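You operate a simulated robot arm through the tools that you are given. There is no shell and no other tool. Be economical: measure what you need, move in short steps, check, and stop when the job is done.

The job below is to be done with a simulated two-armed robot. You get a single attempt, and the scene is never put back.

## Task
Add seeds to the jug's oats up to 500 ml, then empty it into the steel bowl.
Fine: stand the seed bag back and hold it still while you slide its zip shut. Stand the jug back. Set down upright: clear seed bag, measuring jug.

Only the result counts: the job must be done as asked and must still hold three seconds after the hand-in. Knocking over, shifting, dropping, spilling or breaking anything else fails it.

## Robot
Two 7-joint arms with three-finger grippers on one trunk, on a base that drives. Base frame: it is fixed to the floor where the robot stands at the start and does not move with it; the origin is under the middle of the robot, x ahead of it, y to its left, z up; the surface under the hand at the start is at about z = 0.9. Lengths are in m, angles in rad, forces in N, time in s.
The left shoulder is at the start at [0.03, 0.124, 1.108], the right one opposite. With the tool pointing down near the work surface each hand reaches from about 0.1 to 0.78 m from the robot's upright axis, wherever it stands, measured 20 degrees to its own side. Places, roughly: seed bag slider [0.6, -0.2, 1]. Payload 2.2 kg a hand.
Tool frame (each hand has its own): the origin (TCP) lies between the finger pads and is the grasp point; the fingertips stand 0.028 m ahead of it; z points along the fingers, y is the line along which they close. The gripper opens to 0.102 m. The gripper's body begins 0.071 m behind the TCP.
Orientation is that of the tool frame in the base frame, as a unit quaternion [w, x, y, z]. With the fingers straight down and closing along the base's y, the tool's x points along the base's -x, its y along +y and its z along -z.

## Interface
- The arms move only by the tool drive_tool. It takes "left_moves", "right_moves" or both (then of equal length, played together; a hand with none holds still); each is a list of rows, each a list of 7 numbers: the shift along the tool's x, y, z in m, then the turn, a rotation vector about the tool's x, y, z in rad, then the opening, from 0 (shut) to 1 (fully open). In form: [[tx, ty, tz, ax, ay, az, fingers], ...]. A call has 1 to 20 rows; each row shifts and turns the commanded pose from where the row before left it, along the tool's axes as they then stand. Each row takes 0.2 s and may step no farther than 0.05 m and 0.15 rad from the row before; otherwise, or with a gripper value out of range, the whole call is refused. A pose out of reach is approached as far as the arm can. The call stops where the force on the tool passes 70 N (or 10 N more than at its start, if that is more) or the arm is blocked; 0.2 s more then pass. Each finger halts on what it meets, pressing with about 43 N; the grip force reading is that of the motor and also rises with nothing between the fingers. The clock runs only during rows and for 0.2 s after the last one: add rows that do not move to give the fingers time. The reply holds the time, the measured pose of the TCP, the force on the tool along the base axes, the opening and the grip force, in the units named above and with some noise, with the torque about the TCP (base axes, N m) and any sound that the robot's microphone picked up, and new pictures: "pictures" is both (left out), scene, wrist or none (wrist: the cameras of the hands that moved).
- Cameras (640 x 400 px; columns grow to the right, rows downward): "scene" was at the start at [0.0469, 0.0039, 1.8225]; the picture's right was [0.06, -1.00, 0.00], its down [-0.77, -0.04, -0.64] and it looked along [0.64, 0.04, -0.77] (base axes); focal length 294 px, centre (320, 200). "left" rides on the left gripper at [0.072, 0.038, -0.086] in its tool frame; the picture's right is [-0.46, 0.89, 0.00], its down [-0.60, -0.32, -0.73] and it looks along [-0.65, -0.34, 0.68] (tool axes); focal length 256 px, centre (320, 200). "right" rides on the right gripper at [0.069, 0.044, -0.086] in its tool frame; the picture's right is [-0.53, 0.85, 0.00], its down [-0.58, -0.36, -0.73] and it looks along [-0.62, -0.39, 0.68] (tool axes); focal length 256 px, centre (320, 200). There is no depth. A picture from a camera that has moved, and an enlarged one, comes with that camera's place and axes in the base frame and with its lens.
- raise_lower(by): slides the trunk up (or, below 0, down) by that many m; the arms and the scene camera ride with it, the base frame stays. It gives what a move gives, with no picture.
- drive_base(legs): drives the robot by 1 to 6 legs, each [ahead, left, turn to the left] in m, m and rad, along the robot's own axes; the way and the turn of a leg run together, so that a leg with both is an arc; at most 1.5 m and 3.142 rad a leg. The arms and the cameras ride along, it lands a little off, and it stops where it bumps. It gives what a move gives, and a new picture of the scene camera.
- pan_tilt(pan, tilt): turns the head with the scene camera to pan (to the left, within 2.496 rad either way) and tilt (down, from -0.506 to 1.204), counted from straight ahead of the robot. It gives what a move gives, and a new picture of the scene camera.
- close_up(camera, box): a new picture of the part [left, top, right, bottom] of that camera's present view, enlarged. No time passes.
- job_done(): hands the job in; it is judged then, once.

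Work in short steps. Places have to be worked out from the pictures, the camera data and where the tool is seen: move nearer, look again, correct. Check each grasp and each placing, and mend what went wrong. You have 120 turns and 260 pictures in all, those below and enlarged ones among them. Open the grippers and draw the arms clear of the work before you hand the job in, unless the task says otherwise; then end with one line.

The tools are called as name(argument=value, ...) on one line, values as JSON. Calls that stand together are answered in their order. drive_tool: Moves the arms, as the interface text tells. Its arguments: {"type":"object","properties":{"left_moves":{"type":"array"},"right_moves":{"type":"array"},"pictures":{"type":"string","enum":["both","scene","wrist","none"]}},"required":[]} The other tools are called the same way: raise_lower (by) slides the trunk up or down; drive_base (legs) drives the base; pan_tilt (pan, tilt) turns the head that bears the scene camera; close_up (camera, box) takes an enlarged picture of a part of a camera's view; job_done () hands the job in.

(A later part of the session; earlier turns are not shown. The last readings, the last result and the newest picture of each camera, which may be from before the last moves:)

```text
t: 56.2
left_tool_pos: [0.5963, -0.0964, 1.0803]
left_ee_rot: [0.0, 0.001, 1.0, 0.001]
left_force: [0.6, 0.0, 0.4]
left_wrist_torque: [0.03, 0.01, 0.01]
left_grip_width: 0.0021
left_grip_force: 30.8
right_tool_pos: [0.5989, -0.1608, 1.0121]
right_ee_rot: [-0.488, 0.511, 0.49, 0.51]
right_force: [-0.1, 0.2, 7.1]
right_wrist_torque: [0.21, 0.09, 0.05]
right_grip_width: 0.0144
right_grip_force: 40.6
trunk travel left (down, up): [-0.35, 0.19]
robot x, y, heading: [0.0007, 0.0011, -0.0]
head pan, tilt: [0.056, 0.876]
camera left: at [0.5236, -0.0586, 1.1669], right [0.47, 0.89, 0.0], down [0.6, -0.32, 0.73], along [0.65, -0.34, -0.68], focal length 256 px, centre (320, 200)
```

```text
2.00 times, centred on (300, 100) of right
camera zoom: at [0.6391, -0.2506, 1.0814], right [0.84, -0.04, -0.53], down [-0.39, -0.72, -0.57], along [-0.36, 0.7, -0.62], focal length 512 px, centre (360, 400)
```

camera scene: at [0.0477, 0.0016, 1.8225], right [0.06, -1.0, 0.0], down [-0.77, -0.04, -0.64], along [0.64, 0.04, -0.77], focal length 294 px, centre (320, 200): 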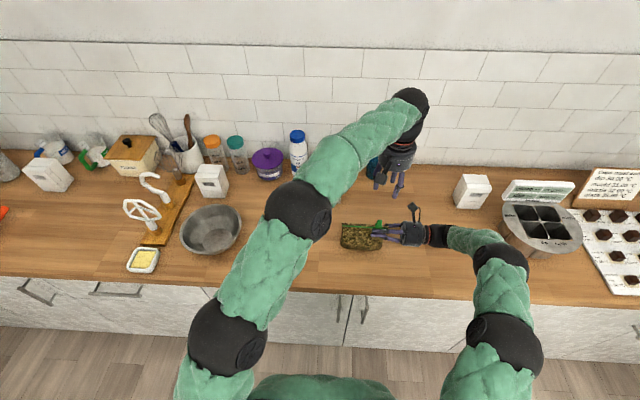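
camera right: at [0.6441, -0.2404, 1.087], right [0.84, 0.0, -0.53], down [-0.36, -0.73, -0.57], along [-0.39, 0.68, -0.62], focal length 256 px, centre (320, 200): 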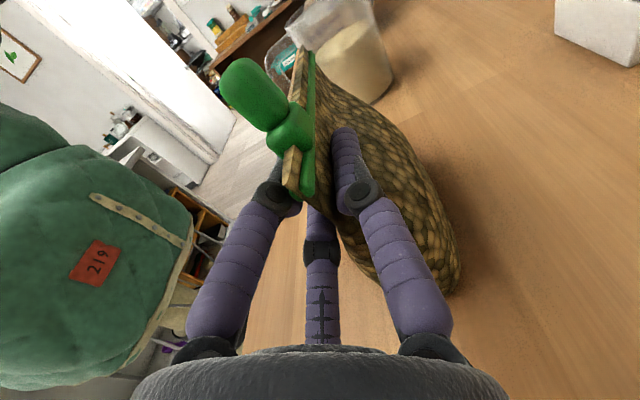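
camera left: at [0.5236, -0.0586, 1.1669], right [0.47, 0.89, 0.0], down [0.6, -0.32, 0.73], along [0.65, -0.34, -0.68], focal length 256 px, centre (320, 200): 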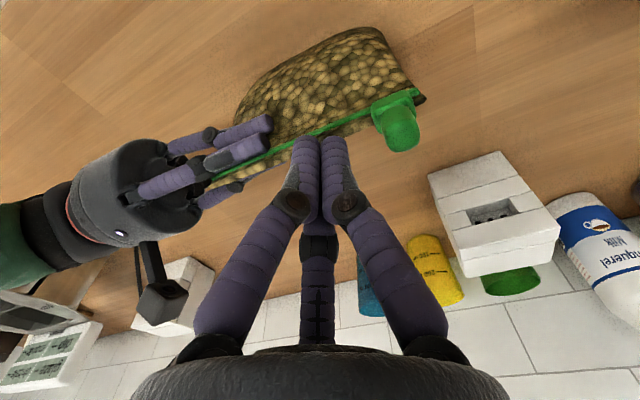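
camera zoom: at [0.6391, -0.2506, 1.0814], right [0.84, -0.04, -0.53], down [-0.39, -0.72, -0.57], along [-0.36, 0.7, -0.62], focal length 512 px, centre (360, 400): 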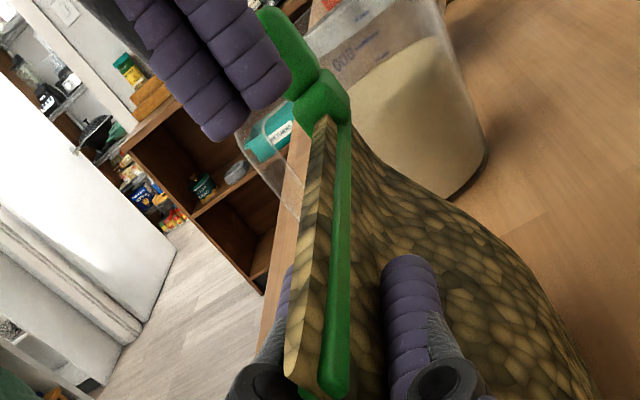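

Fingers are behind the tab; nudge +x 4 mm and push left until the stop.

drive_tool(left_moves=[[-0.004, 0.006, 0, 0, 0, 0, 0], [0, 0.006, 0, 0, 0, 0, 0], [0, 0.006, 0, 0, 0, 0, 0], [0, 0.005, 0, 0, 0, 0, 0], [0, 0.004, 0, 0, 0, 0, 0]], pictures="wrist")

close_up(camera="scene", box=[320, 200, 400, 260])

```text
t: 57.4
left_tool_pos: [0.6023, -0.0712, 1.0816]
left_ee_rot: [0.001, 0.001, 1.0, -0.001]
left_force: [0.0, -10.4, 1.1]
left_wrist_torque: [-0.16, -0.04, 0.01]
left_grip_width: 0.002
left_grip_force: 31.3
right_tool_pos: [0.5988, -0.1606, 1.0119]
right_ee_rot: [-0.49, 0.51, 0.49, 0.509]
right_force: [1.4, 7.0, 8.6]
right_wrist_torque: [-0.35, 0.09, -0.03]
right_grip_width: 0.0144
right_grip_force: 40.7
trunk travel left (down, up): [-0.35, 0.19]
robot x, y, heading: [0.0001, -0.0017, 0.003]
head pan, tilt: [0.056, 0.876]
camera left: at [0.5288, -0.0333, 1.1676], right [0.47, 0.88, 0.0], down [0.6, -0.32, 0.73], along [0.65, -0.34, -0.68], focal length 256 px, centre (320, 200)
```

left: 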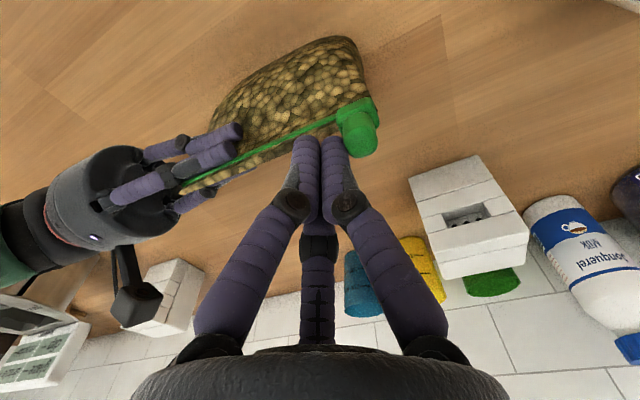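

```text
6.67 times, centred on (360, 230) of scene
camera zoom: at [0.0462, 0.0034, 1.8226], right [0.06, -1.0, 0.0], down [-0.77, -0.04, -0.64], along [0.64, 0.04, -0.77], focal length 1962 px, centre (53, 0)
```

zoom: 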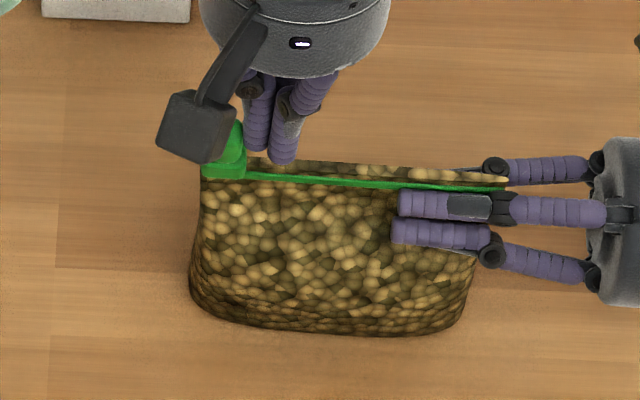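

Slider is flush with the left edge against the stop (10 N). Push 2 mm more, back off and lift, then check that it stays.

drive_tool(left_moves=[[0, 0.003, 0, 0, 0, 0, 0], [0, -0.008, 0, 0, 0, 0, 0], [0, -0.01, 0, 0, 0, 0, 0], [0, 0, -0.04, 0, 0, 0, 0], [0, 0, -0.045, 0, 0, 0, 0], [0, 0, -0.045, 0, 0, 0, 0]], pictures="none")

close_up(camera="scene", box=[320, 200, 400, 260])

```text
t: 58.8
left_tool_pos: [0.6061, -0.083, 1.2142]
left_ee_rot: [0.0, 0.0, 1.0, 0.0]
left_force: [0.6, 0.0, -1.0]
left_wrist_torque: [0.01, 0.0, -0.02]
left_grip_width: 0.0018
left_grip_force: 31.2
right_tool_pos: [0.5993, -0.1625, 1.0113]
right_ee_rot: [-0.489, 0.51, 0.491, 0.509]
right_force: [-0.8, 1.6, 7.9]
right_wrist_torque: [0.53, 0.23, -0.16]
right_grip_width: 0.0146
right_grip_force: 40.5
trunk travel left (down, up): [-0.35, 0.19]
robot x, y, heading: [-0.0015, 0.0006, 0.002]
head pan, tilt: [0.056, 0.876]
```

```text
6.67 times, centred on (360, 230) of scene
camera zoom: at [0.0458, 0.0042, 1.8225], right [0.06, -1.0, 0.0], down [-0.77, -0.04, -0.64], along [0.64, 0.04, -0.77], focal length 1962 px, centre (53, 0)
```

zoom: 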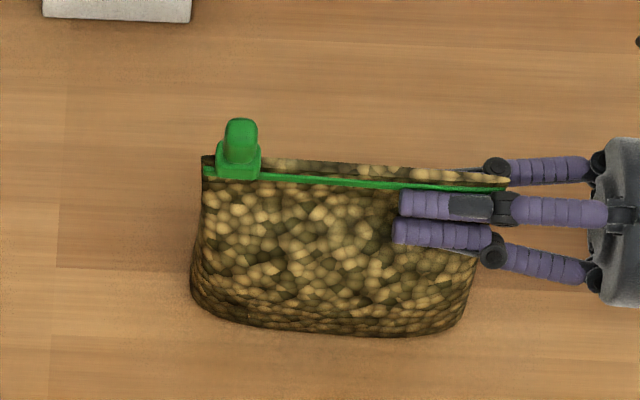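

It settles at the same spot as before — a soft end stop, so the zip is shut at its limit. Now open the right hand and draw it straight back off the bag; the left goes up and away.

drive_tool(left_moves=[[0, 0, -0.03, 0, 0, 0, 0.5], [0, 0.04, -0.01, 0, 0, 0, 1], [0, 0.04, 0, 0, 0, 0, 1], [0, 0.04, 0, 0, 0, 0, 1], [0, 0.04, 0, 0, 0, 0, 1], [0, 0.04, 0, 0, 0, 0, 1], [0, 0.04, 0, 0, 0, 0, 1], [0, 0.04, 0, 0, 0, 0, 1]], right_moves=[[0, 0, 0, 0, 0, 0, 0.3], [0, 0, 0, 0, 0, 0, 0.7], [0, 0, 0, 0, 0, 0, 1], [0, -0.006, 0, 0, 0, 0, 1], [0, 0, 0, 0, 0, 0, 1], [0, 0, -0.015, 0, 0, 0, 1], [0, 0, -0.02, 0, 0, 0, 1], [0, 0, -0.03, 0, 0, 0, 1]])

close_up(camera="scene", box=[300, 190, 460, 290])

```text
t: 60.6
left_tool_pos: [0.6011, 0.1946, 1.248]
left_ee_rot: [0.0, 0.001, 1.0, -0.001]
left_force: [0.9, 0.0, -0.6]
left_wrist_torque: [-0.01, -0.04, -0.01]
left_grip_width: 0.1017
left_grip_force: 0.0
right_tool_pos: [0.59, -0.2278, 1.0112]
right_ee_rot: [-0.49, 0.511, 0.491, 0.508]
right_force: [-0.6, -0.1, -0.4]
right_wrist_torque: [0.01, 0.0, -0.03]
right_grip_width: 0.1022
right_grip_force: 0.0
trunk travel left (down, up): [-0.35, 0.19]
robot x, y, heading: [0.0014, 0.0034, -0.005]
head pan, tilt: [0.056, 0.876]
camera scene: at [0.047, 0.0038, 1.8225], right [0.06, -1.0, 0.0], down [-0.77, -0.04, -0.64], along [0.64, 0.04, -0.77], focal length 294 px, centre (320, 200)
camera right: at [0.6301, -0.3164, 1.0814], right [0.84, -0.03, -0.54], down [-0.39, -0.72, -0.57], along [-0.36, 0.7, -0.62], focal length 256 px, centre (320, 200)
camera left: at [0.5282, 0.2311, 1.3346], right [0.47, 0.88, 0.0], down [0.6, -0.32, 0.73], along [0.65, -0.34, -0.68], focal length 256 px, centre (320, 200)
```

scene: 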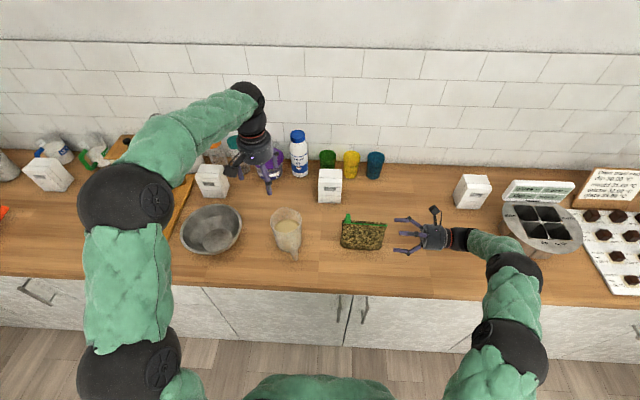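
right: 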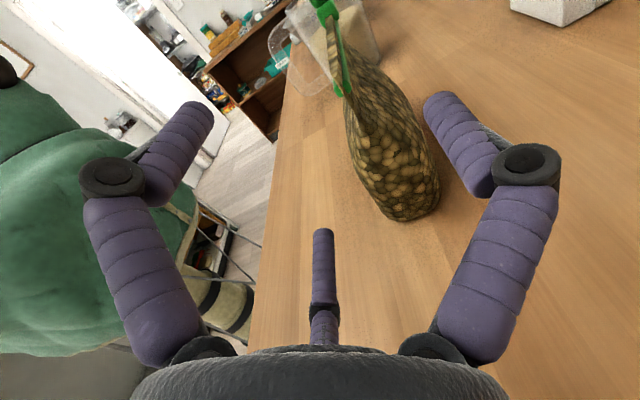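
left: 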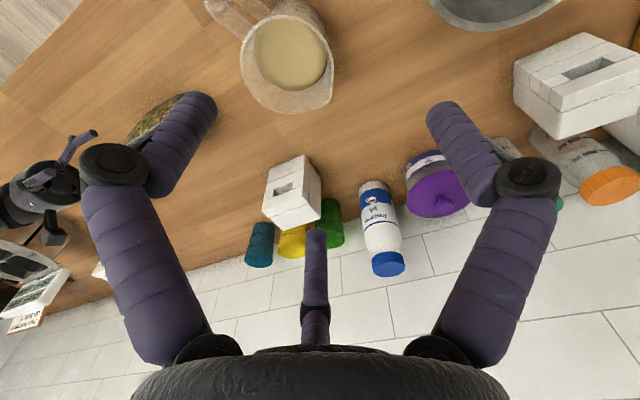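

```text
4.00 times, centred on (380, 240) of scene
camera zoom: at [0.047, 0.0038, 1.8225], right [0.06, -1.0, 0.0], down [-0.77, -0.04, -0.64], along [0.64, 0.04, -0.77], focal length 1177 px, centre (80, 40)
```

zoom: 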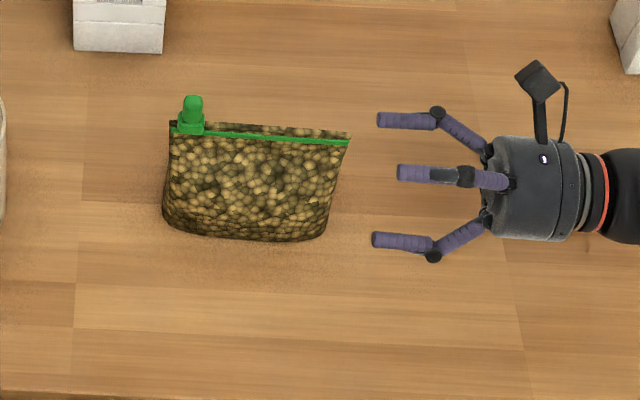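

The bag stands by itself with its zip shut. Next the jug: its handle points at the robot, outer bar near (0.53, 0.12), z 0.945–1.01. I'll draw the left hand back and pitch it forward so the fingers point along the handle toward the jug, and back the right hand off further.

drive_tool(left_moves=[[0.04, -0.02, 0, 0, 0, 0, 1], [0.04, -0.02, 0, 0, 0, 0, 1], [0.04, -0.02, 0, 0, 0, 0, 1], [0.04, -0.025, 0.02, 0, 0, 0, 1], [0.02, -0.01, 0.02, 0, 0, 0, 0.6], [0, 0, 0, -0.027, -0.141, -0.027, 0.6], [0, 0, 0, -0.027, -0.141, -0.027, 0.6], [0, 0, 0, -0.027, -0.141, -0.027, 0.6], [0, 0, 0, -0.027, -0.141, -0.027, 0.6], [0, 0, 0, -0.027, -0.141, -0.027, 0.6], [0, 0, 0, -0.027, -0.141, -0.027, 0.6], [0, 0, 0, -0.027, -0.141, -0.027, 0.6], [0, 0, 0, -0.027, -0.141, -0.027, 0.6], [0, 0, 0, -0.027, -0.141, -0.027, 0.6], [0, 0, 0, -0.027, -0.141, -0.027, 0.6], [0, 0, 0, -0.027, -0.141, -0.027, 0.6]], right_moves=[[0, 0, -0.04, 0, 0, 0, 1], [0, 0, -0.02, 0, 0, 0, 1], [0.03, 0, 0, 0, 0, 0, 1], [0.03, 0, 0, 0, 0, 0, 1], [0, 0, 0, 0, 0, 0, 1], [0, 0, 0, 0, 0, 0, 1], [0, 0, 0, 0, 0, 0, 1], [0, 0, 0, 0, 0, 0, 1], [0, 0, 0, 0, 0, 0, 1], [0, 0, 0, 0, 0, 0, 1], [0, 0, 0, 0, 0, 0, 1], [0, 0, 0, 0, 0, 0, 1], [0, 0, 0, 0, 0, 0, 1], [0, 0, 0, 0, 0, 0, 1], [0, 0, 0, 0, 0, 0, 1], [0, 0, 0, 0, 0, 0, 1]])

close_up(camera="scene", box=[220, 190, 380, 290])

```text
refused: row 4 steps farther than a row can; nothing moved
```

```text
4.00 times, centred on (300, 240) of scene
camera zoom: at [0.047, 0.0038, 1.8225], right [0.06, -1.0, 0.0], down [-0.77, -0.04, -0.64], along [0.64, 0.04, -0.77], focal length 1177 px, centre (400, 40)
```

zoom: 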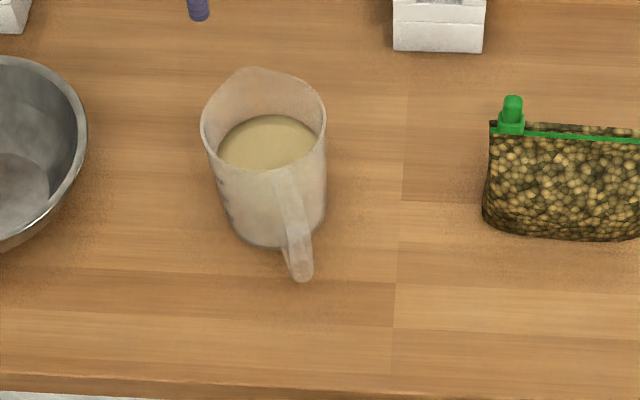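

Row 4 was too long; resending with shorter steps.

drive_tool(left_moves=[[0.04, -0.02, 0, 0, 0, 0, 1], [0.04, -0.02, 0, 0, 0, 0, 1], [0.04, -0.02, 0, 0, 0, 0, 1], [0.04, -0.02, 0.01, 0, 0, 0, 1], [0.02, -0.015, 0.03, 0, 0, 0, 0.6], [0, 0, 0, -0.027, -0.141, -0.027, 0.6], [0, 0, 0, -0.027, -0.141, -0.027, 0.6], [0, 0, 0, -0.027, -0.141, -0.027, 0.6], [0, 0, 0, -0.027, -0.141, -0.027, 0.6], [0, 0, 0, -0.027, -0.141, -0.027, 0.6], [0, 0, 0, -0.027, -0.141, -0.027, 0.6], [0, 0, 0, -0.027, -0.141, -0.027, 0.6], [0, 0, 0, -0.027, -0.141, -0.027, 0.6], [0, 0, 0, -0.027, -0.141, -0.027, 0.6], [0, 0, 0, -0.027, -0.141, -0.027, 0.6], [0, 0, 0, -0.027, -0.141, -0.027, 0.6]], right_moves=[[0, 0, -0.04, 0, 0, 0, 1], [0, 0, -0.02, 0, 0, 0, 1], [0.03, 0, 0, 0, 0, 0, 1], [0.03, 0, 0, 0, 0, 0, 1], [0, 0, 0, 0, 0, 0, 1], [0, 0, 0, 0, 0, 0, 1], [0, 0, 0, 0, 0, 0, 1], [0, 0, 0, 0, 0, 0, 1], [0, 0, 0, 0, 0, 0, 1], [0, 0, 0, 0, 0, 0, 1], [0, 0, 0, 0, 0, 0, 1], [0, 0, 0, 0, 0, 0, 1], [0, 0, 0, 0, 0, 0, 1], [0, 0, 0, 0, 0, 0, 1], [0, 0, 0, 0, 0, 0, 1], [0, 0, 0, 0, 0, 0, 1]])

close_up(camera="right", box=[280, 0, 440, 100])

```text
t: 64.0
left_tool_pos: [0.4235, 0.0986, 1.211]
left_ee_rot: [0.695, -0.134, 0.694, 0.134]
left_force: [-0.1, -0.6, 0.0]
left_wrist_torque: [0.0, -0.03, -0.01]
left_grip_width: 0.0609
left_grip_force: 0.1
right_tool_pos: [0.5881, -0.2867, 1.0724]
right_ee_rot: [-0.489, 0.511, 0.489, 0.51]
right_force: [0.6, -0.1, -0.4]
right_wrist_torque: [0.0, -0.01, 0.05]
right_grip_width: 0.1022
right_grip_force: 0.1
trunk travel left (down, up): [-0.35, 0.19]
robot x, y, heading: [-0.0017, 0.0001, 0.005]
head pan, tilt: [0.056, 0.876]
camera scene: at [0.0485, 0.0025, 1.8225], right [0.06, -1.0, 0.0], down [-0.77, -0.04, -0.64], along [0.64, 0.04, -0.77], focal length 294 px, centre (320, 200)
camera right: at [0.6278, -0.3752, 1.141], right [0.84, -0.03, -0.54], down [-0.39, -0.72, -0.57], along [-0.36, 0.7, -0.62], focal length 256 px, centre (320, 200)
camera left: at [0.3293, 0.1019, 1.139], right [-0.33, 0.82, 0.46], down [-0.56, -0.57, 0.6], along [0.76, -0.06, 0.65], focal length 256 px, centre (320, 200)
```

scene: 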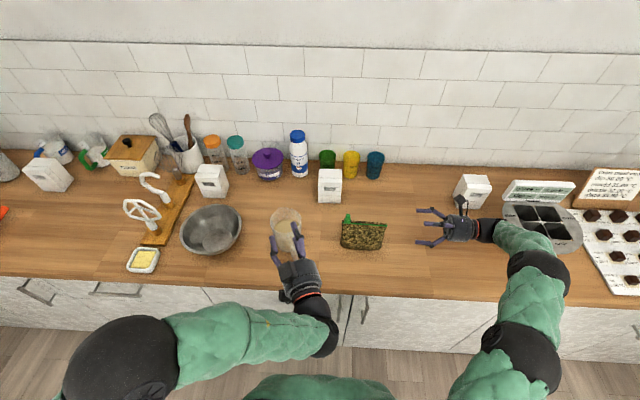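
right: 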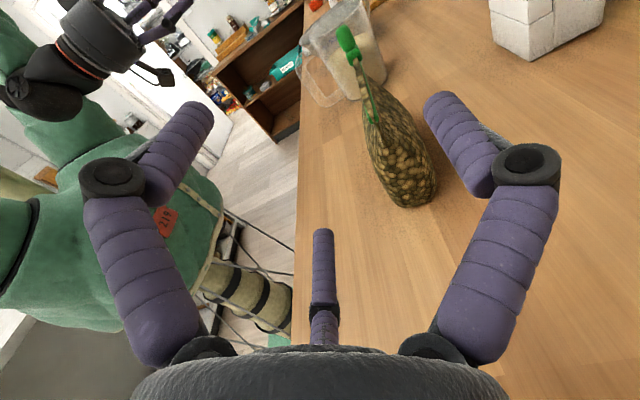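
left: 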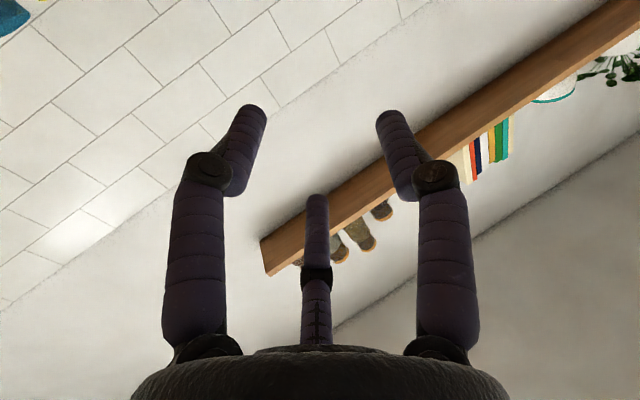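

```text
4.00 times, centred on (360, 50) of right
camera zoom: at [0.6278, -0.3752, 1.141], right [0.84, -0.03, -0.54], down [-0.39, -0.72, -0.57], along [-0.36, 0.7, -0.62], focal length 1024 px, centre (160, 800)
```

zoom: 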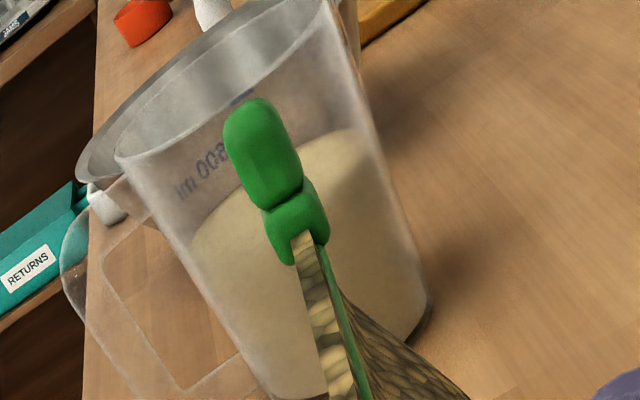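

Handle bar triangulates to about (0.521, 0.119, 0.99). I'll lower the left hand to that height, 10 cm short of the bar and lined up with it.

drive_tool(left_moves=[[0.043, -0.0035, 0, 0, 0, 0, 0.6], [0.043, -0.0035, 0, 0, 0, 0, 0.6], [0.043, -0.0035, 0, 0, 0, 0, 0.6], [0.043, -0.0035, 0, 0, 0, 0, 0.6], [0.043, -0.0035, 0, 0, 0, 0, 0.6]], pictures="wrist")

close_up(camera="scene", box=[220, 200, 380, 300])

close_up(camera="right", box=[180, 0, 420, 150])

```text
t: 65.2
left_tool_pos: [0.4323, 0.0873, 0.9972]
left_ee_rot: [0.695, -0.133, 0.694, 0.133]
left_force: [0.6, 0.2, 0.3]
left_wrist_torque: [-0.01, 0.0, 0.01]
left_grip_width: 0.061
left_grip_force: 0.1
right_tool_pos: [0.5884, -0.2856, 1.0725]
right_ee_rot: [-0.49, 0.511, 0.49, 0.509]
right_force: [-0.2, -0.7, 0.5]
right_wrist_torque: [0.0, 0.02, 0.0]
right_grip_width: 0.1022
right_grip_force: 0.0
trunk travel left (down, up): [-0.35, 0.19]
robot x, y, heading: [0.0004, 0.0007, 0.003]
head pan, tilt: [0.056, 0.876]
camera left: at [0.3378, 0.0892, 0.9243], right [-0.33, 0.82, 0.46], down [-0.56, -0.56, 0.6], along [0.76, -0.06, 0.65], focal length 256 px, centre (320, 200)
```

left: 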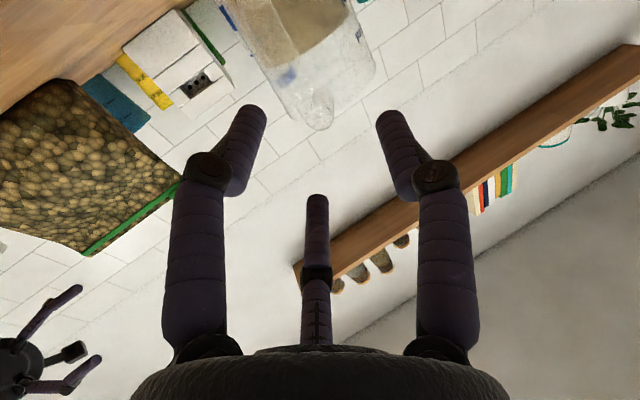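

```text
4.00 times, centred on (300, 250) of scene
camera zoom: at [0.0482, 0.0037, 1.8224], right [0.06, -1.0, 0.0], down [-0.77, -0.04, -0.64], along [0.64, 0.04, -0.77], focal length 1177 px, centre (400, 0)
```

zoom: 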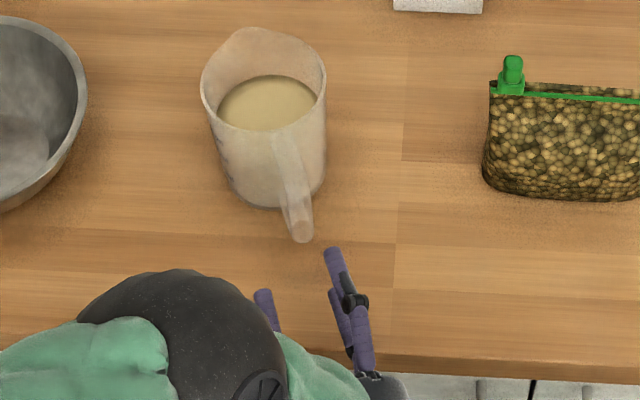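

```text
2.67 times, centred on (300, 75) of right
camera zoom: at [0.6275, -0.3744, 1.1413], right [0.84, -0.04, -0.54], down [-0.39, -0.72, -0.57], along [-0.36, 0.7, -0.62], focal length 683 px, centre (373, 533)
```

zoom: 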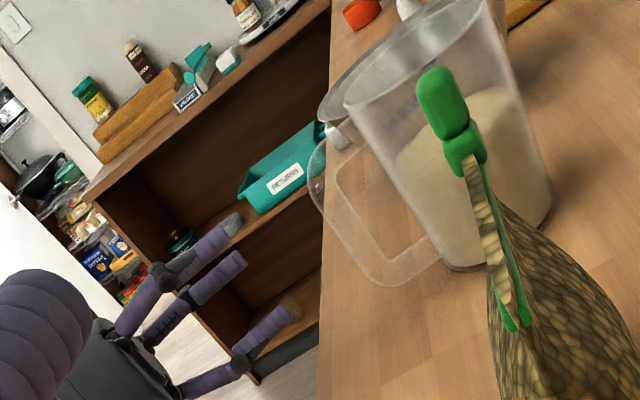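

The left camera shows the handle dead ahead on the gripper axis. Advance 5.5 cm and recheck.

drive_tool(left_moves=[[0.005, -0.001, 0.02, 0, 0, 0, 0.6], [0, -0.001, 0.02, 0, 0, 0, 0.6], [0, 0, 0.015, 0, 0, 0, 0.6], [0, 0, 0, 0, 0, 0, 0.6]], pictures="wrist")

close_up(camera="scene", box=[220, 200, 380, 300])

close_up(camera="right", box=[180, 0, 420, 150])

```text
t: 66.2
left_tool_pos: [0.4823, 0.1034, 0.9945]
left_ee_rot: [0.695, -0.133, 0.694, 0.133]
left_force: [-0.5, -0.1, 0.8]
left_wrist_torque: [0.02, 0.0, 0.0]
left_grip_width: 0.0609
left_grip_force: 0.0
right_tool_pos: [0.5864, -0.2858, 1.0729]
right_ee_rot: [-0.489, 0.511, 0.49, 0.51]
right_force: [0.1, -0.6, 0.3]
right_wrist_torque: [-0.03, 0.01, 0.05]
right_grip_width: 0.1021
right_grip_force: 0.1
trunk travel left (down, up): [-0.35, 0.19]
robot x, y, heading: [-0.0015, 0.0018, -0.0]
head pan, tilt: [0.056, 0.876]
camera left: at [0.3874, 0.1061, 0.9211], right [-0.33, 0.82, 0.47], down [-0.56, -0.57, 0.6], along [0.76, -0.06, 0.65], focal length 256 px, centre (320, 200)
```

left: 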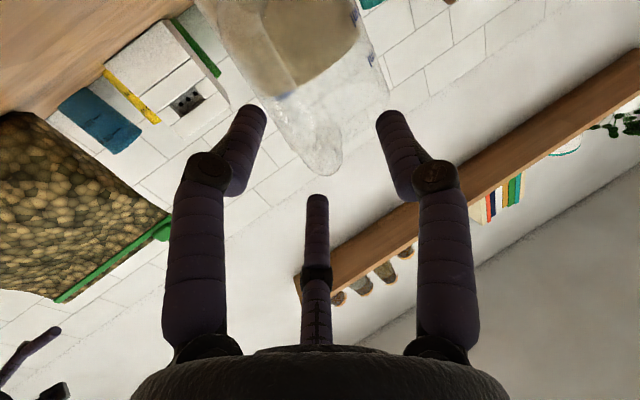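

```text
4.00 times, centred on (300, 250) of scene
camera zoom: at [0.0465, 0.0034, 1.8225], right [0.06, -1.0, 0.0], down [-0.77, -0.04, -0.64], along [0.64, 0.04, -0.77], focal length 1177 px, centre (400, 0)
```

zoom: 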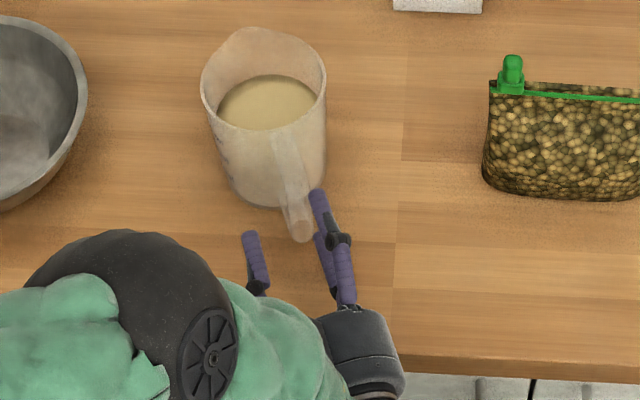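

```text
2.67 times, centred on (300, 75) of right
camera zoom: at [0.6264, -0.3748, 1.1419], right [0.84, -0.04, -0.53], down [-0.39, -0.72, -0.57], along [-0.36, 0.7, -0.62], focal length 683 px, centre (373, 533)
```

zoom: 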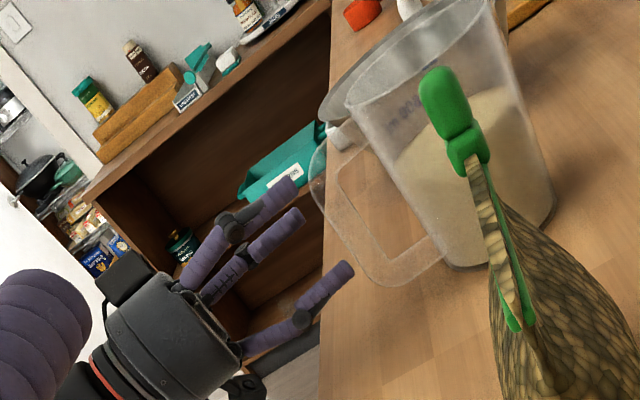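

The bar lies ~8 mm to the right of the gripper axis; shift that way, then advance the last 3.7 cm.

drive_tool(left_moves=[[0, -0.009, 0, 0, 0, 0, 0.6], [0, 0, 0.015, 0, 0, 0, 0.6], [0, 0, 0.012, 0, 0, 0, 0.6], [0, 0, 0.01, 0, 0, 0, 0.6]], pictures="wrist")

close_up(camera="scene", box=[220, 200, 380, 300])

close_up(camera="right", box=[240, 0, 400, 100])

```text
t: 67.2
left_tool_pos: [0.5201, 0.1072, 0.9932]
left_ee_rot: [0.695, -0.132, 0.695, 0.132]
left_force: [-0.4, 0.0, -0.4]
left_wrist_torque: [0.0, -0.01, -0.01]
left_grip_width: 0.0614
left_grip_force: 0.1
right_tool_pos: [0.5874, -0.2851, 1.0731]
right_ee_rot: [-0.489, 0.511, 0.491, 0.509]
right_force: [-0.3, 0.0, -0.7]
right_wrist_torque: [0.01, 0.02, -0.02]
right_grip_width: 0.102
right_grip_force: 0.1
trunk travel left (down, up): [-0.35, 0.19]
robot x, y, heading: [-0.0014, -0.0011, -0.002]
head pan, tilt: [0.056, 0.876]
camera left: at [0.4252, 0.1101, 0.9196], right [-0.33, 0.82, 0.47], down [-0.56, -0.57, 0.6], along [0.76, -0.06, 0.65], focal length 256 px, centre (320, 200)
```

left: 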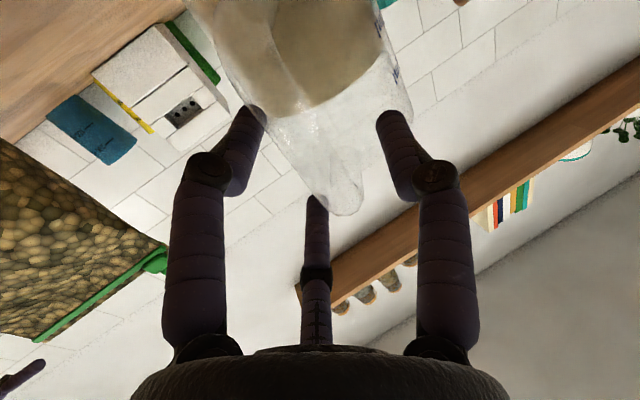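

```text
4.00 times, centred on (300, 250) of scene
camera zoom: at [0.0472, 0.004, 1.8225], right [0.06, -1.0, 0.0], down [-0.77, -0.04, -0.64], along [0.64, 0.04, -0.77], focal length 1177 px, centre (400, 0)
```

zoom: 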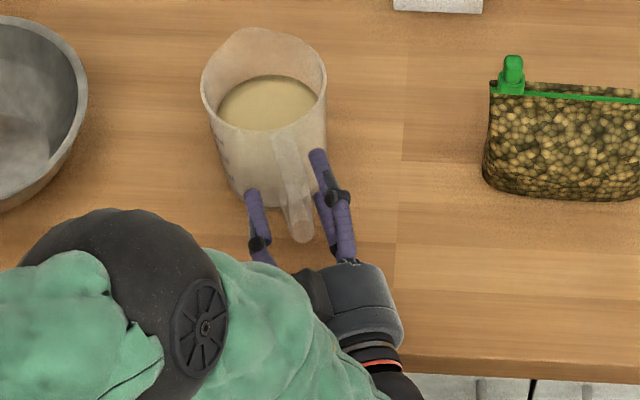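

```text
4.00 times, centred on (320, 50) of right
camera zoom: at [0.6269, -0.3744, 1.1418], right [0.84, -0.04, -0.53], down [-0.39, -0.72, -0.57], along [-0.36, 0.7, -0.62], focal length 1024 px, centre (320, 800)
```

zoom: 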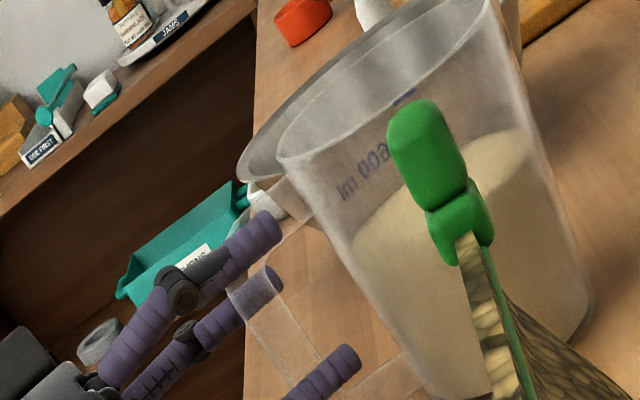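

The fingers straddle the handle with no contact force. Close on it.

drive_tool(left_moves=[[0, 0, 0, 0, 0, 0, 0.4], [0, 0, 0, 0, 0, 0, 0.25], [0, 0, 0, 0, 0, 0, 0.1], [0, 0, 0, 0, 0, 0, 0], [0, 0, 0, 0, 0, 0, 0]], pictures="wrist")

close_up(camera="scene", box=[220, 200, 380, 300])

close_up(camera="right", box=[240, 0, 400, 100])

```text
t: 68.4
left_tool_pos: [0.5204, 0.1076, 0.9913]
left_ee_rot: [0.695, -0.132, 0.694, 0.133]
left_force: [-1.0, 0.1, 0.4]
left_wrist_torque: [-0.07, -0.01, 0.02]
left_grip_width: 0.029
left_grip_force: 42.7
right_tool_pos: [0.5863, -0.285, 1.0717]
right_ee_rot: [-0.489, 0.511, 0.49, 0.509]
right_force: [0.4, -0.8, -0.4]
right_wrist_torque: [-0.04, -0.03, 0.03]
right_grip_width: 0.102
right_grip_force: 0.2
trunk travel left (down, up): [-0.35, 0.19]
robot x, y, heading: [-0.0029, -0.0016, 0.002]
head pan, tilt: [0.056, 0.876]
camera left: at [0.4249, 0.11, 0.9196], right [-0.33, 0.82, 0.47], down [-0.56, -0.57, 0.6], along [0.76, -0.06, 0.65], focal length 256 px, centre (320, 200)
```

left: 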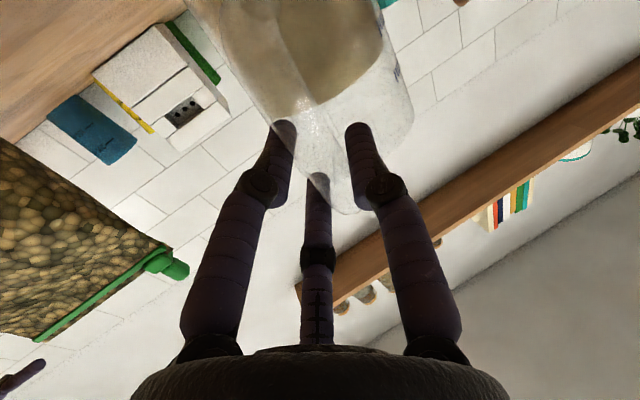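

```text
4.00 times, centred on (300, 250) of scene
camera zoom: at [0.0471, 0.0038, 1.8225], right [0.06, -1.0, 0.0], down [-0.77, -0.04, -0.64], along [0.64, 0.04, -0.77], focal length 1177 px, centre (400, 0)
```

zoom: 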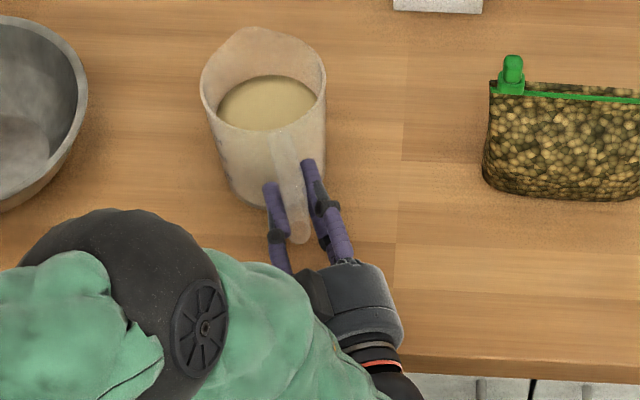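

```text
4.00 times, centred on (320, 50) of right
camera zoom: at [0.6268, -0.3745, 1.1418], right [0.84, -0.04, -0.53], down [-0.39, -0.72, -0.57], along [-0.36, 0.7, -0.62], focal length 1024 px, centre (320, 800)
```

zoom: 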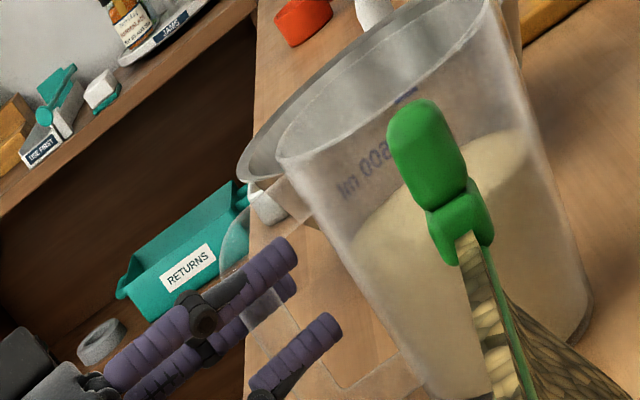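

Handle gripped (width 0.029) and the jug unmoved. Return pose to remember: TCP (0.520, 0.108, 0.991). Lift 2 cm and check for sag.

drive_tool(left_moves=[[-0.005, 0, 0, 0, 0, 0, 0], [-0.005, 0, 0, 0, 0, 0, 0], [-0.01, 0, 0, 0, 0, 0, 0], [0, 0, 0, 0, 0, 0, 0]], pictures="none")

close_up(camera="right", box=[240, 0, 400, 100])

close_up(camera="scene", box=[220, 200, 380, 300])

```text
t: 69.4
left_tool_pos: [0.5188, 0.1087, 1.0126]
left_ee_rot: [0.694, -0.133, 0.694, 0.133]
left_force: [0.0, 1.0, -4.2]
left_wrist_torque: [-0.11, 0.25, -0.01]
left_grip_width: 0.0292
left_grip_force: 42.6
right_tool_pos: [0.5872, -0.2836, 1.0709]
right_ee_rot: [-0.49, 0.51, 0.491, 0.508]
right_force: [-0.3, 0.1, -0.3]
right_wrist_torque: [-0.01, -0.02, 0.02]
right_grip_width: 0.102
right_grip_force: 0.0
trunk travel left (down, up): [-0.35, 0.19]
robot x, y, heading: [0.0016, 0.0005, 0.002]
head pan, tilt: [0.056, 0.876]
```

```text
4.00 times, centred on (320, 50) of right
camera zoom: at [0.6271, -0.3745, 1.1416], right [0.84, -0.04, -0.54], down [-0.39, -0.72, -0.57], along [-0.36, 0.7, -0.62], focal length 1024 px, centre (320, 800)
```

zoom: 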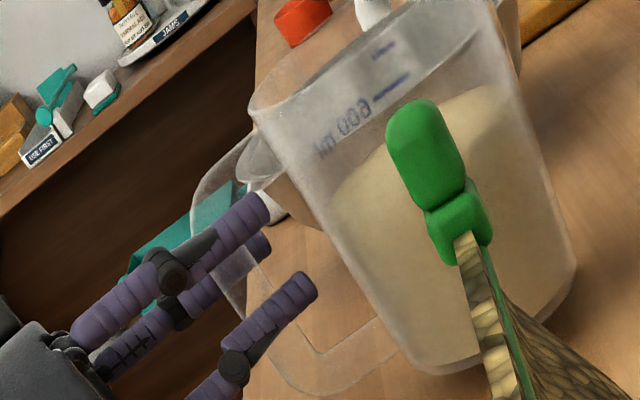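

```text
4.00 times, centred on (300, 250) of scene
camera zoom: at [0.0476, 0.0038, 1.8225], right [0.06, -1.0, 0.0], down [-0.77, -0.04, -0.64], along [0.64, 0.04, -0.77], focal length 1177 px, centre (400, 0)
```

zoom: 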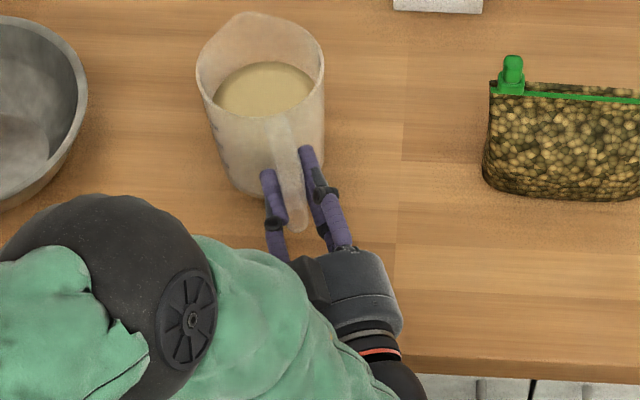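

Lifted cleanly: 4.2 N, no sag. Raise so the jug clears the bowl rim, then carry it level to the bowl's near side with the spout over the bowl.

drive_tool(left_moves=[[-0.03, 0, 0, 0, 0, 0, 0], [-0.03, 0, 0, 0, 0, 0, 0], [-0.03, 0, 0, 0, 0, 0, 0], [0, 0.015, 0.003, 0, 0, 0, 0], [0, 0.03, 0.006, 0, 0, 0, 0], [0, 0.03, 0.006, 0, 0, 0, 0], [0, 0.03, 0.006, 0, 0, 0, 0], [0, 0.03, 0.006, 0, 0, 0, 0], [0, 0.03, 0.006, 0, 0, 0, 0], [0, 0.03, 0.006, 0, 0, 0, 0], [0, 0.03, 0.005, 0, 0, 0, 0], [0, 0.025, 0.003, 0, 0, 0, 0], [0, 0, 0, 0, 0, 0, 0]], pictures="scene")

close_up(camera="scene", box=[140, 160, 300, 260])

```text
t: 72.2
left_tool_pos: [0.5027, 0.2312, 1.1096]
left_ee_rot: [0.694, -0.135, 0.695, 0.136]
left_force: [0.0, -0.1, -3.9]
left_wrist_torque: [-0.12, 0.24, -0.01]
left_grip_width: 0.0292
left_grip_force: 43.0
left hand out of reach, approached as far as the arm can: row 8, 9, 10, 11, 12
right_tool_pos: [0.5874, -0.2859, 1.0711]
right_ee_rot: [-0.489, 0.511, 0.49, 0.51]
right_force: [0.2, 0.0, 0.5]
right_wrist_torque: [-0.01, 0.0, 0.01]
right_grip_width: 0.1021
right_grip_force: 0.1
trunk travel left (down, up): [-0.35, 0.19]
robot x, y, heading: [-0.0027, -0.0009, 0.004]
head pan, tilt: [0.056, 0.876]
camera scene: at [0.0472, 0.0038, 1.8225], right [0.06, -1.0, 0.0], down [-0.77, -0.04, -0.64], along [0.64, 0.04, -0.77], focal length 294 px, centre (320, 200)
```

scene: 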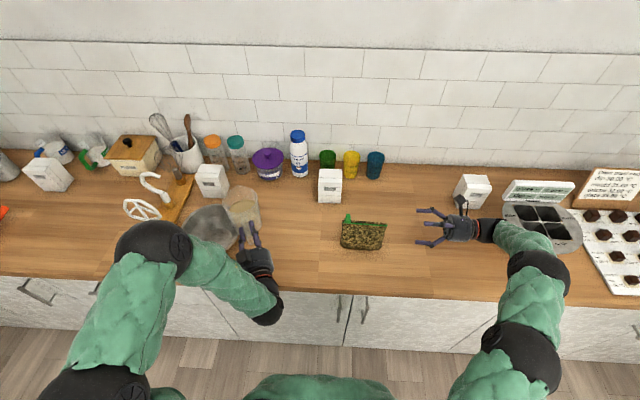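

```text
4.00 times, centred on (220, 210) of scene
camera zoom: at [0.0472, 0.0038, 1.8225], right [0.06, -1.0, 0.0], down [-0.77, -0.04, -0.64], along [0.64, 0.04, -0.77], focal length 1177 px, centre (720, 160)
```

zoom: 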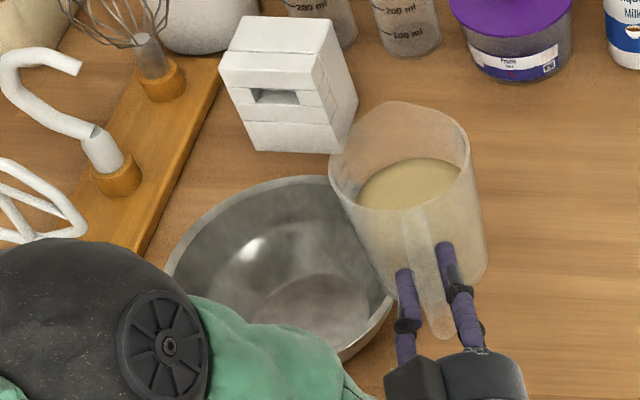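

The arm can't reach that far with this heading. Instead I'll turn the jug's heading leftward (~40°) so the hand stays nearer the middle. First bring the commanded pose back into reach.

drive_tool(left_moves=[[0, -0.0296, 0.0123, 0, 0, 0, 0], [0, -0.0296, 0.0123, 0, 0, 0, 0], [0, -0.0296, 0.0123, 0, 0, 0, 0], [0, 0, 0, 0, 0, 0, 0]], pictures="none")

```text
t: 73.2
left_tool_pos: [0.5723, 0.1634, 1.1104]
left_ee_rot: [0.695, -0.133, 0.694, 0.133]
left_force: [-0.4, 0.2, -3.9]
left_wrist_torque: [-0.11, 0.23, -0.05]
left_grip_width: 0.0289
left_grip_force: 43.0
right_tool_pos: [0.5862, -0.2849, 1.0736]
right_ee_rot: [-0.489, 0.511, 0.49, 0.509]
right_force: [0.2, 1.3, 0.8]
right_wrist_torque: [-0.03, 0.01, 0.03]
right_grip_width: 0.1019
right_grip_force: 0.2
trunk travel left (down, up): [-0.35, 0.19]
robot x, y, heading: [0.0017, -0.0005, 0.001]
head pan, tilt: [0.056, 0.876]
```

The commanded pose follows the reached one. Now yaw the jug 40° to the left in place.

drive_tool(left_moves=[[0, 0, 0, -0.1, 0, 0, 0], [0, 0, 0, -0.14, 0, 0, 0], [0, 0, 0, -0.14, 0, 0, 0], [0, 0, 0, -0.14, 0, 0, 0], [0, 0, 0, -0.14, 0, 0, 0], [0, 0, 0, 0, 0, 0, 0]], pictures="scene")

```text
t: 74.6
left_tool_pos: [0.5712, 0.1631, 1.1089]
left_ee_rot: [0.614, -0.351, 0.614, 0.351]
left_force: [0.2, 1.1, -4.1]
left_wrist_torque: [-0.28, 0.13, -0.01]
left_grip_width: 0.0293
left_grip_force: 43.1
right_tool_pos: [0.5871, -0.2853, 1.0722]
right_ee_rot: [-0.489, 0.511, 0.49, 0.509]
right_force: [0.0, 1.1, -0.3]
right_wrist_torque: [-0.03, -0.05, -0.03]
right_grip_width: 0.1017
right_grip_force: 0.0
trunk travel left (down, up): [-0.35, 0.19]
robot x, y, heading: [0.0015, -0.0031, -0.004]
head pan, tilt: [0.056, 0.876]
camera scene: at [0.0467, 0.0043, 1.8225], right [0.06, -1.0, 0.0], down [-0.77, -0.04, -0.64], along [0.64, 0.04, -0.77], focal length 294 px, centre (320, 200)
```

scene: 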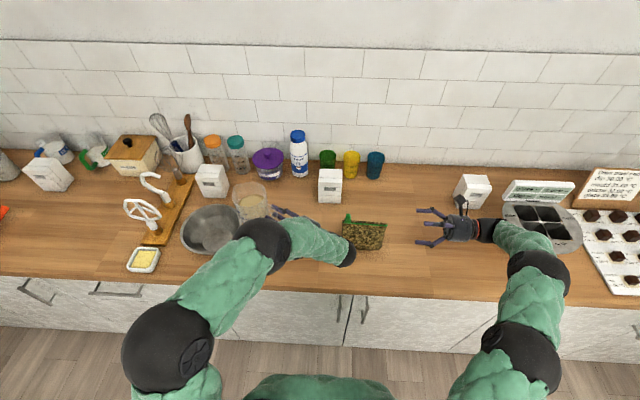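

Heading is now ~60° left. Move the jug so its spout is over the bowl centre (TCP → (0.534, 0.294)).

drive_tool(left_moves=[[0, 0.0197, 0.0188, 0, 0, 0, 0], [0, 0.0197, 0.0188, 0, 0, 0, 0], [0, 0.0197, 0.0188, 0, 0, 0, 0], [0, 0.0197, 0.0188, 0, 0, 0, 0], [0, 0.0197, 0.0188, 0, 0, 0, 0], [0, 0, 0, 0, 0, 0, 0]], pictures="scene")

close_up(camera="scene", box=[140, 160, 300, 260])

```text
t: 76.0
left_tool_pos: [0.5357, 0.2912, 1.1095]
left_ee_rot: [0.614, -0.351, 0.614, 0.351]
left_force: [-0.2, 0.5, -4.0]
left_wrist_torque: [-0.24, 0.13, 0.03]
left_grip_width: 0.029
left_grip_force: 42.9
right_tool_pos: [0.588, -0.2861, 1.0727]
right_ee_rot: [-0.49, 0.51, 0.49, 0.51]
right_force: [-0.1, 0.2, -0.4]
right_wrist_torque: [0.03, 0.02, -0.01]
right_grip_width: 0.102
right_grip_force: 0.0
trunk travel left (down, up): [-0.35, 0.19]
robot x, y, heading: [0.002, 0.0013, -0.006]
head pan, tilt: [0.056, 0.876]
camera scene: at [0.0476, 0.0032, 1.8225], right [0.06, -1.0, 0.0], down [-0.77, -0.04, -0.64], along [0.64, 0.04, -0.77], focal length 294 px, centre (320, 200)
```

scene: 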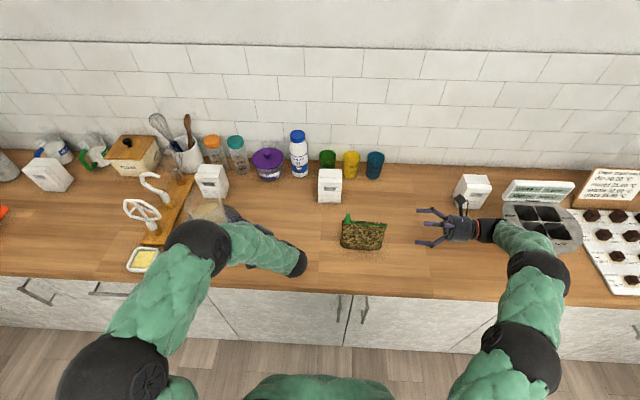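

```text
4.00 times, centred on (220, 210) of scene
camera zoom: at [0.0476, 0.0032, 1.8225], right [0.06, -1.0, 0.0], down [-0.77, -0.04, -0.64], along [0.64, 0.04, -0.77], focal length 1177 px, centre (720, 160)
```

zoom: 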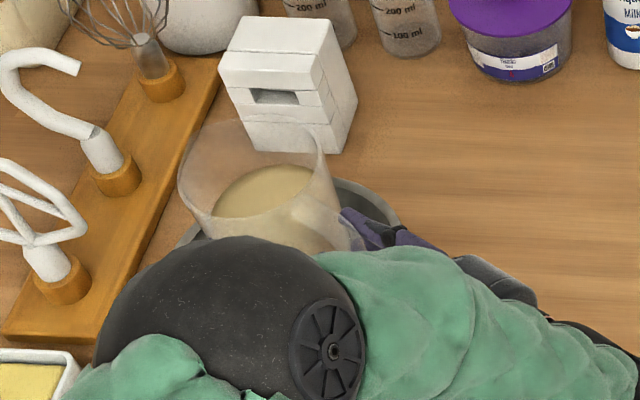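

Spout is at about (0.594, 0.424) and the bowl centre at (0.597, 0.41), radius 0.10. Begin tilting about the spout, first ~23°, drifting it slightly back.

drive_tool(left_moves=[[-0.0143, 0, -0.0088, 0, 0.1, 0, 0], [-0.0143, 0, -0.0088, 0, 0.1, 0, 0], [-0.0143, 0, -0.0088, 0, 0.1, 0, 0], [-0.0143, 0, -0.0088, 0, 0.1, 0, 0], [0, 0, 0, 0, 0, 0, 0]], pictures="both")

close_up(camera="scene", box=[140, 160, 300, 260])

```text
t: 77.2
left_tool_pos: [0.52, 0.2691, 1.169]
left_ee_rot: [0.48, -0.413, 0.724, 0.274]
left_force: [0.1, 0.4, -4.2]
left_wrist_torque: [-0.19, 0.08, 0.0]
left_grip_width: 0.029
left_grip_force: 43.5
right_tool_pos: [0.588, -0.2851, 1.0717]
right_ee_rot: [-0.49, 0.511, 0.49, 0.509]
right_force: [0.0, 0.2, 0.3]
right_wrist_torque: [-0.02, 0.01, 0.02]
right_grip_width: 0.1021
right_grip_force: 0.1
trunk travel left (down, up): [-0.35, 0.19]
robot x, y, heading: [0.0018, 0.0033, -0.002]
head pan, tilt: [0.056, 0.876]
camera scene: at [0.048, 0.0039, 1.8224], right [0.06, -1.0, 0.0], down [-0.77, -0.04, -0.64], along [0.64, 0.04, -0.77], focal length 294 px, centre (320, 200)
camera left: at [0.4327, 0.1951, 1.136], right [-0.67, 0.61, 0.43], down [0.05, -0.54, 0.84], along [0.74, 0.59, 0.33], focal length 256 px, centre (320, 200)
```

scene: 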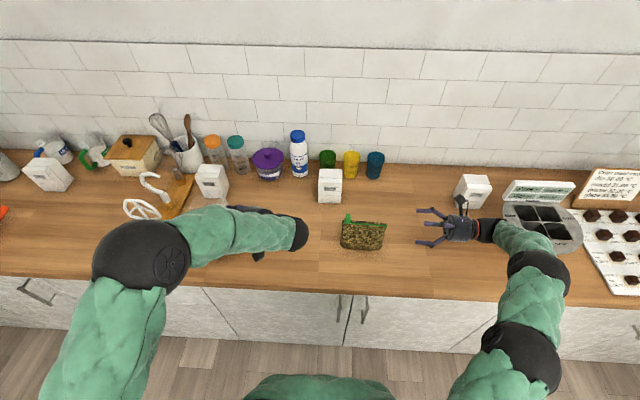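
left: 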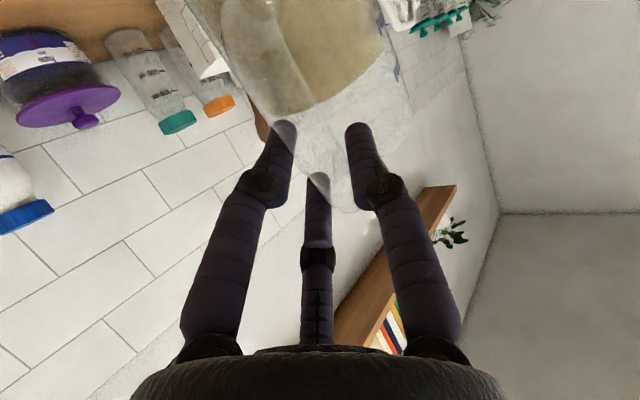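

```text
4.00 times, centred on (220, 210) of scene
camera zoom: at [0.048, 0.0039, 1.8224], right [0.06, -1.0, 0.0], down [-0.77, -0.04, -0.64], along [0.64, 0.04, -0.77], focal length 1177 px, centre (720, 160)
```

zoom: 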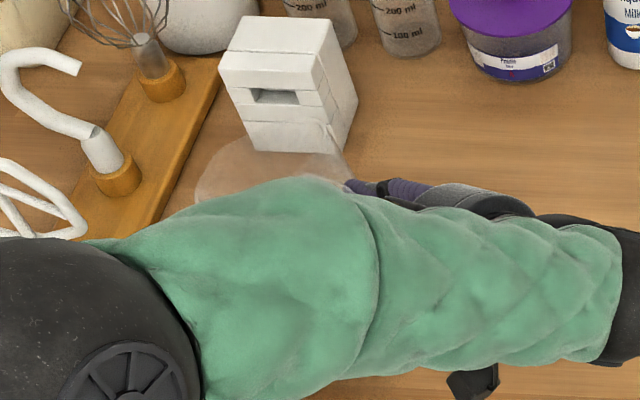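

The forearm blocks the scene camera here; check what the right camera sees of the bowl.

close_up(camera="right", box=[240, 0, 440, 120])

```text
3.20 times, centred on (340, 60) of right
camera zoom: at [0.6274, -0.3744, 1.1414], right [0.84, -0.04, -0.54], down [-0.39, -0.72, -0.57], along [-0.36, 0.7, -0.62], focal length 819 px, centre (256, 648)
```

zoom: 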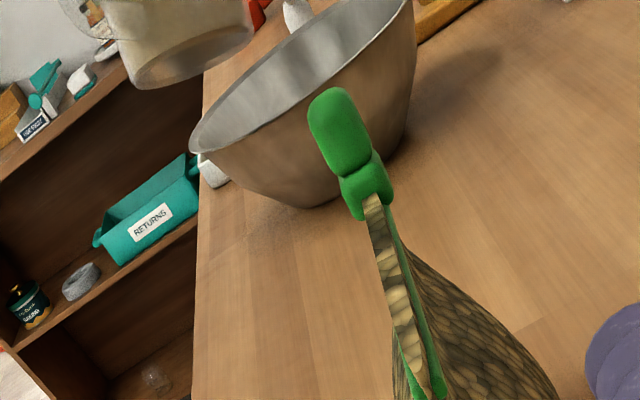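

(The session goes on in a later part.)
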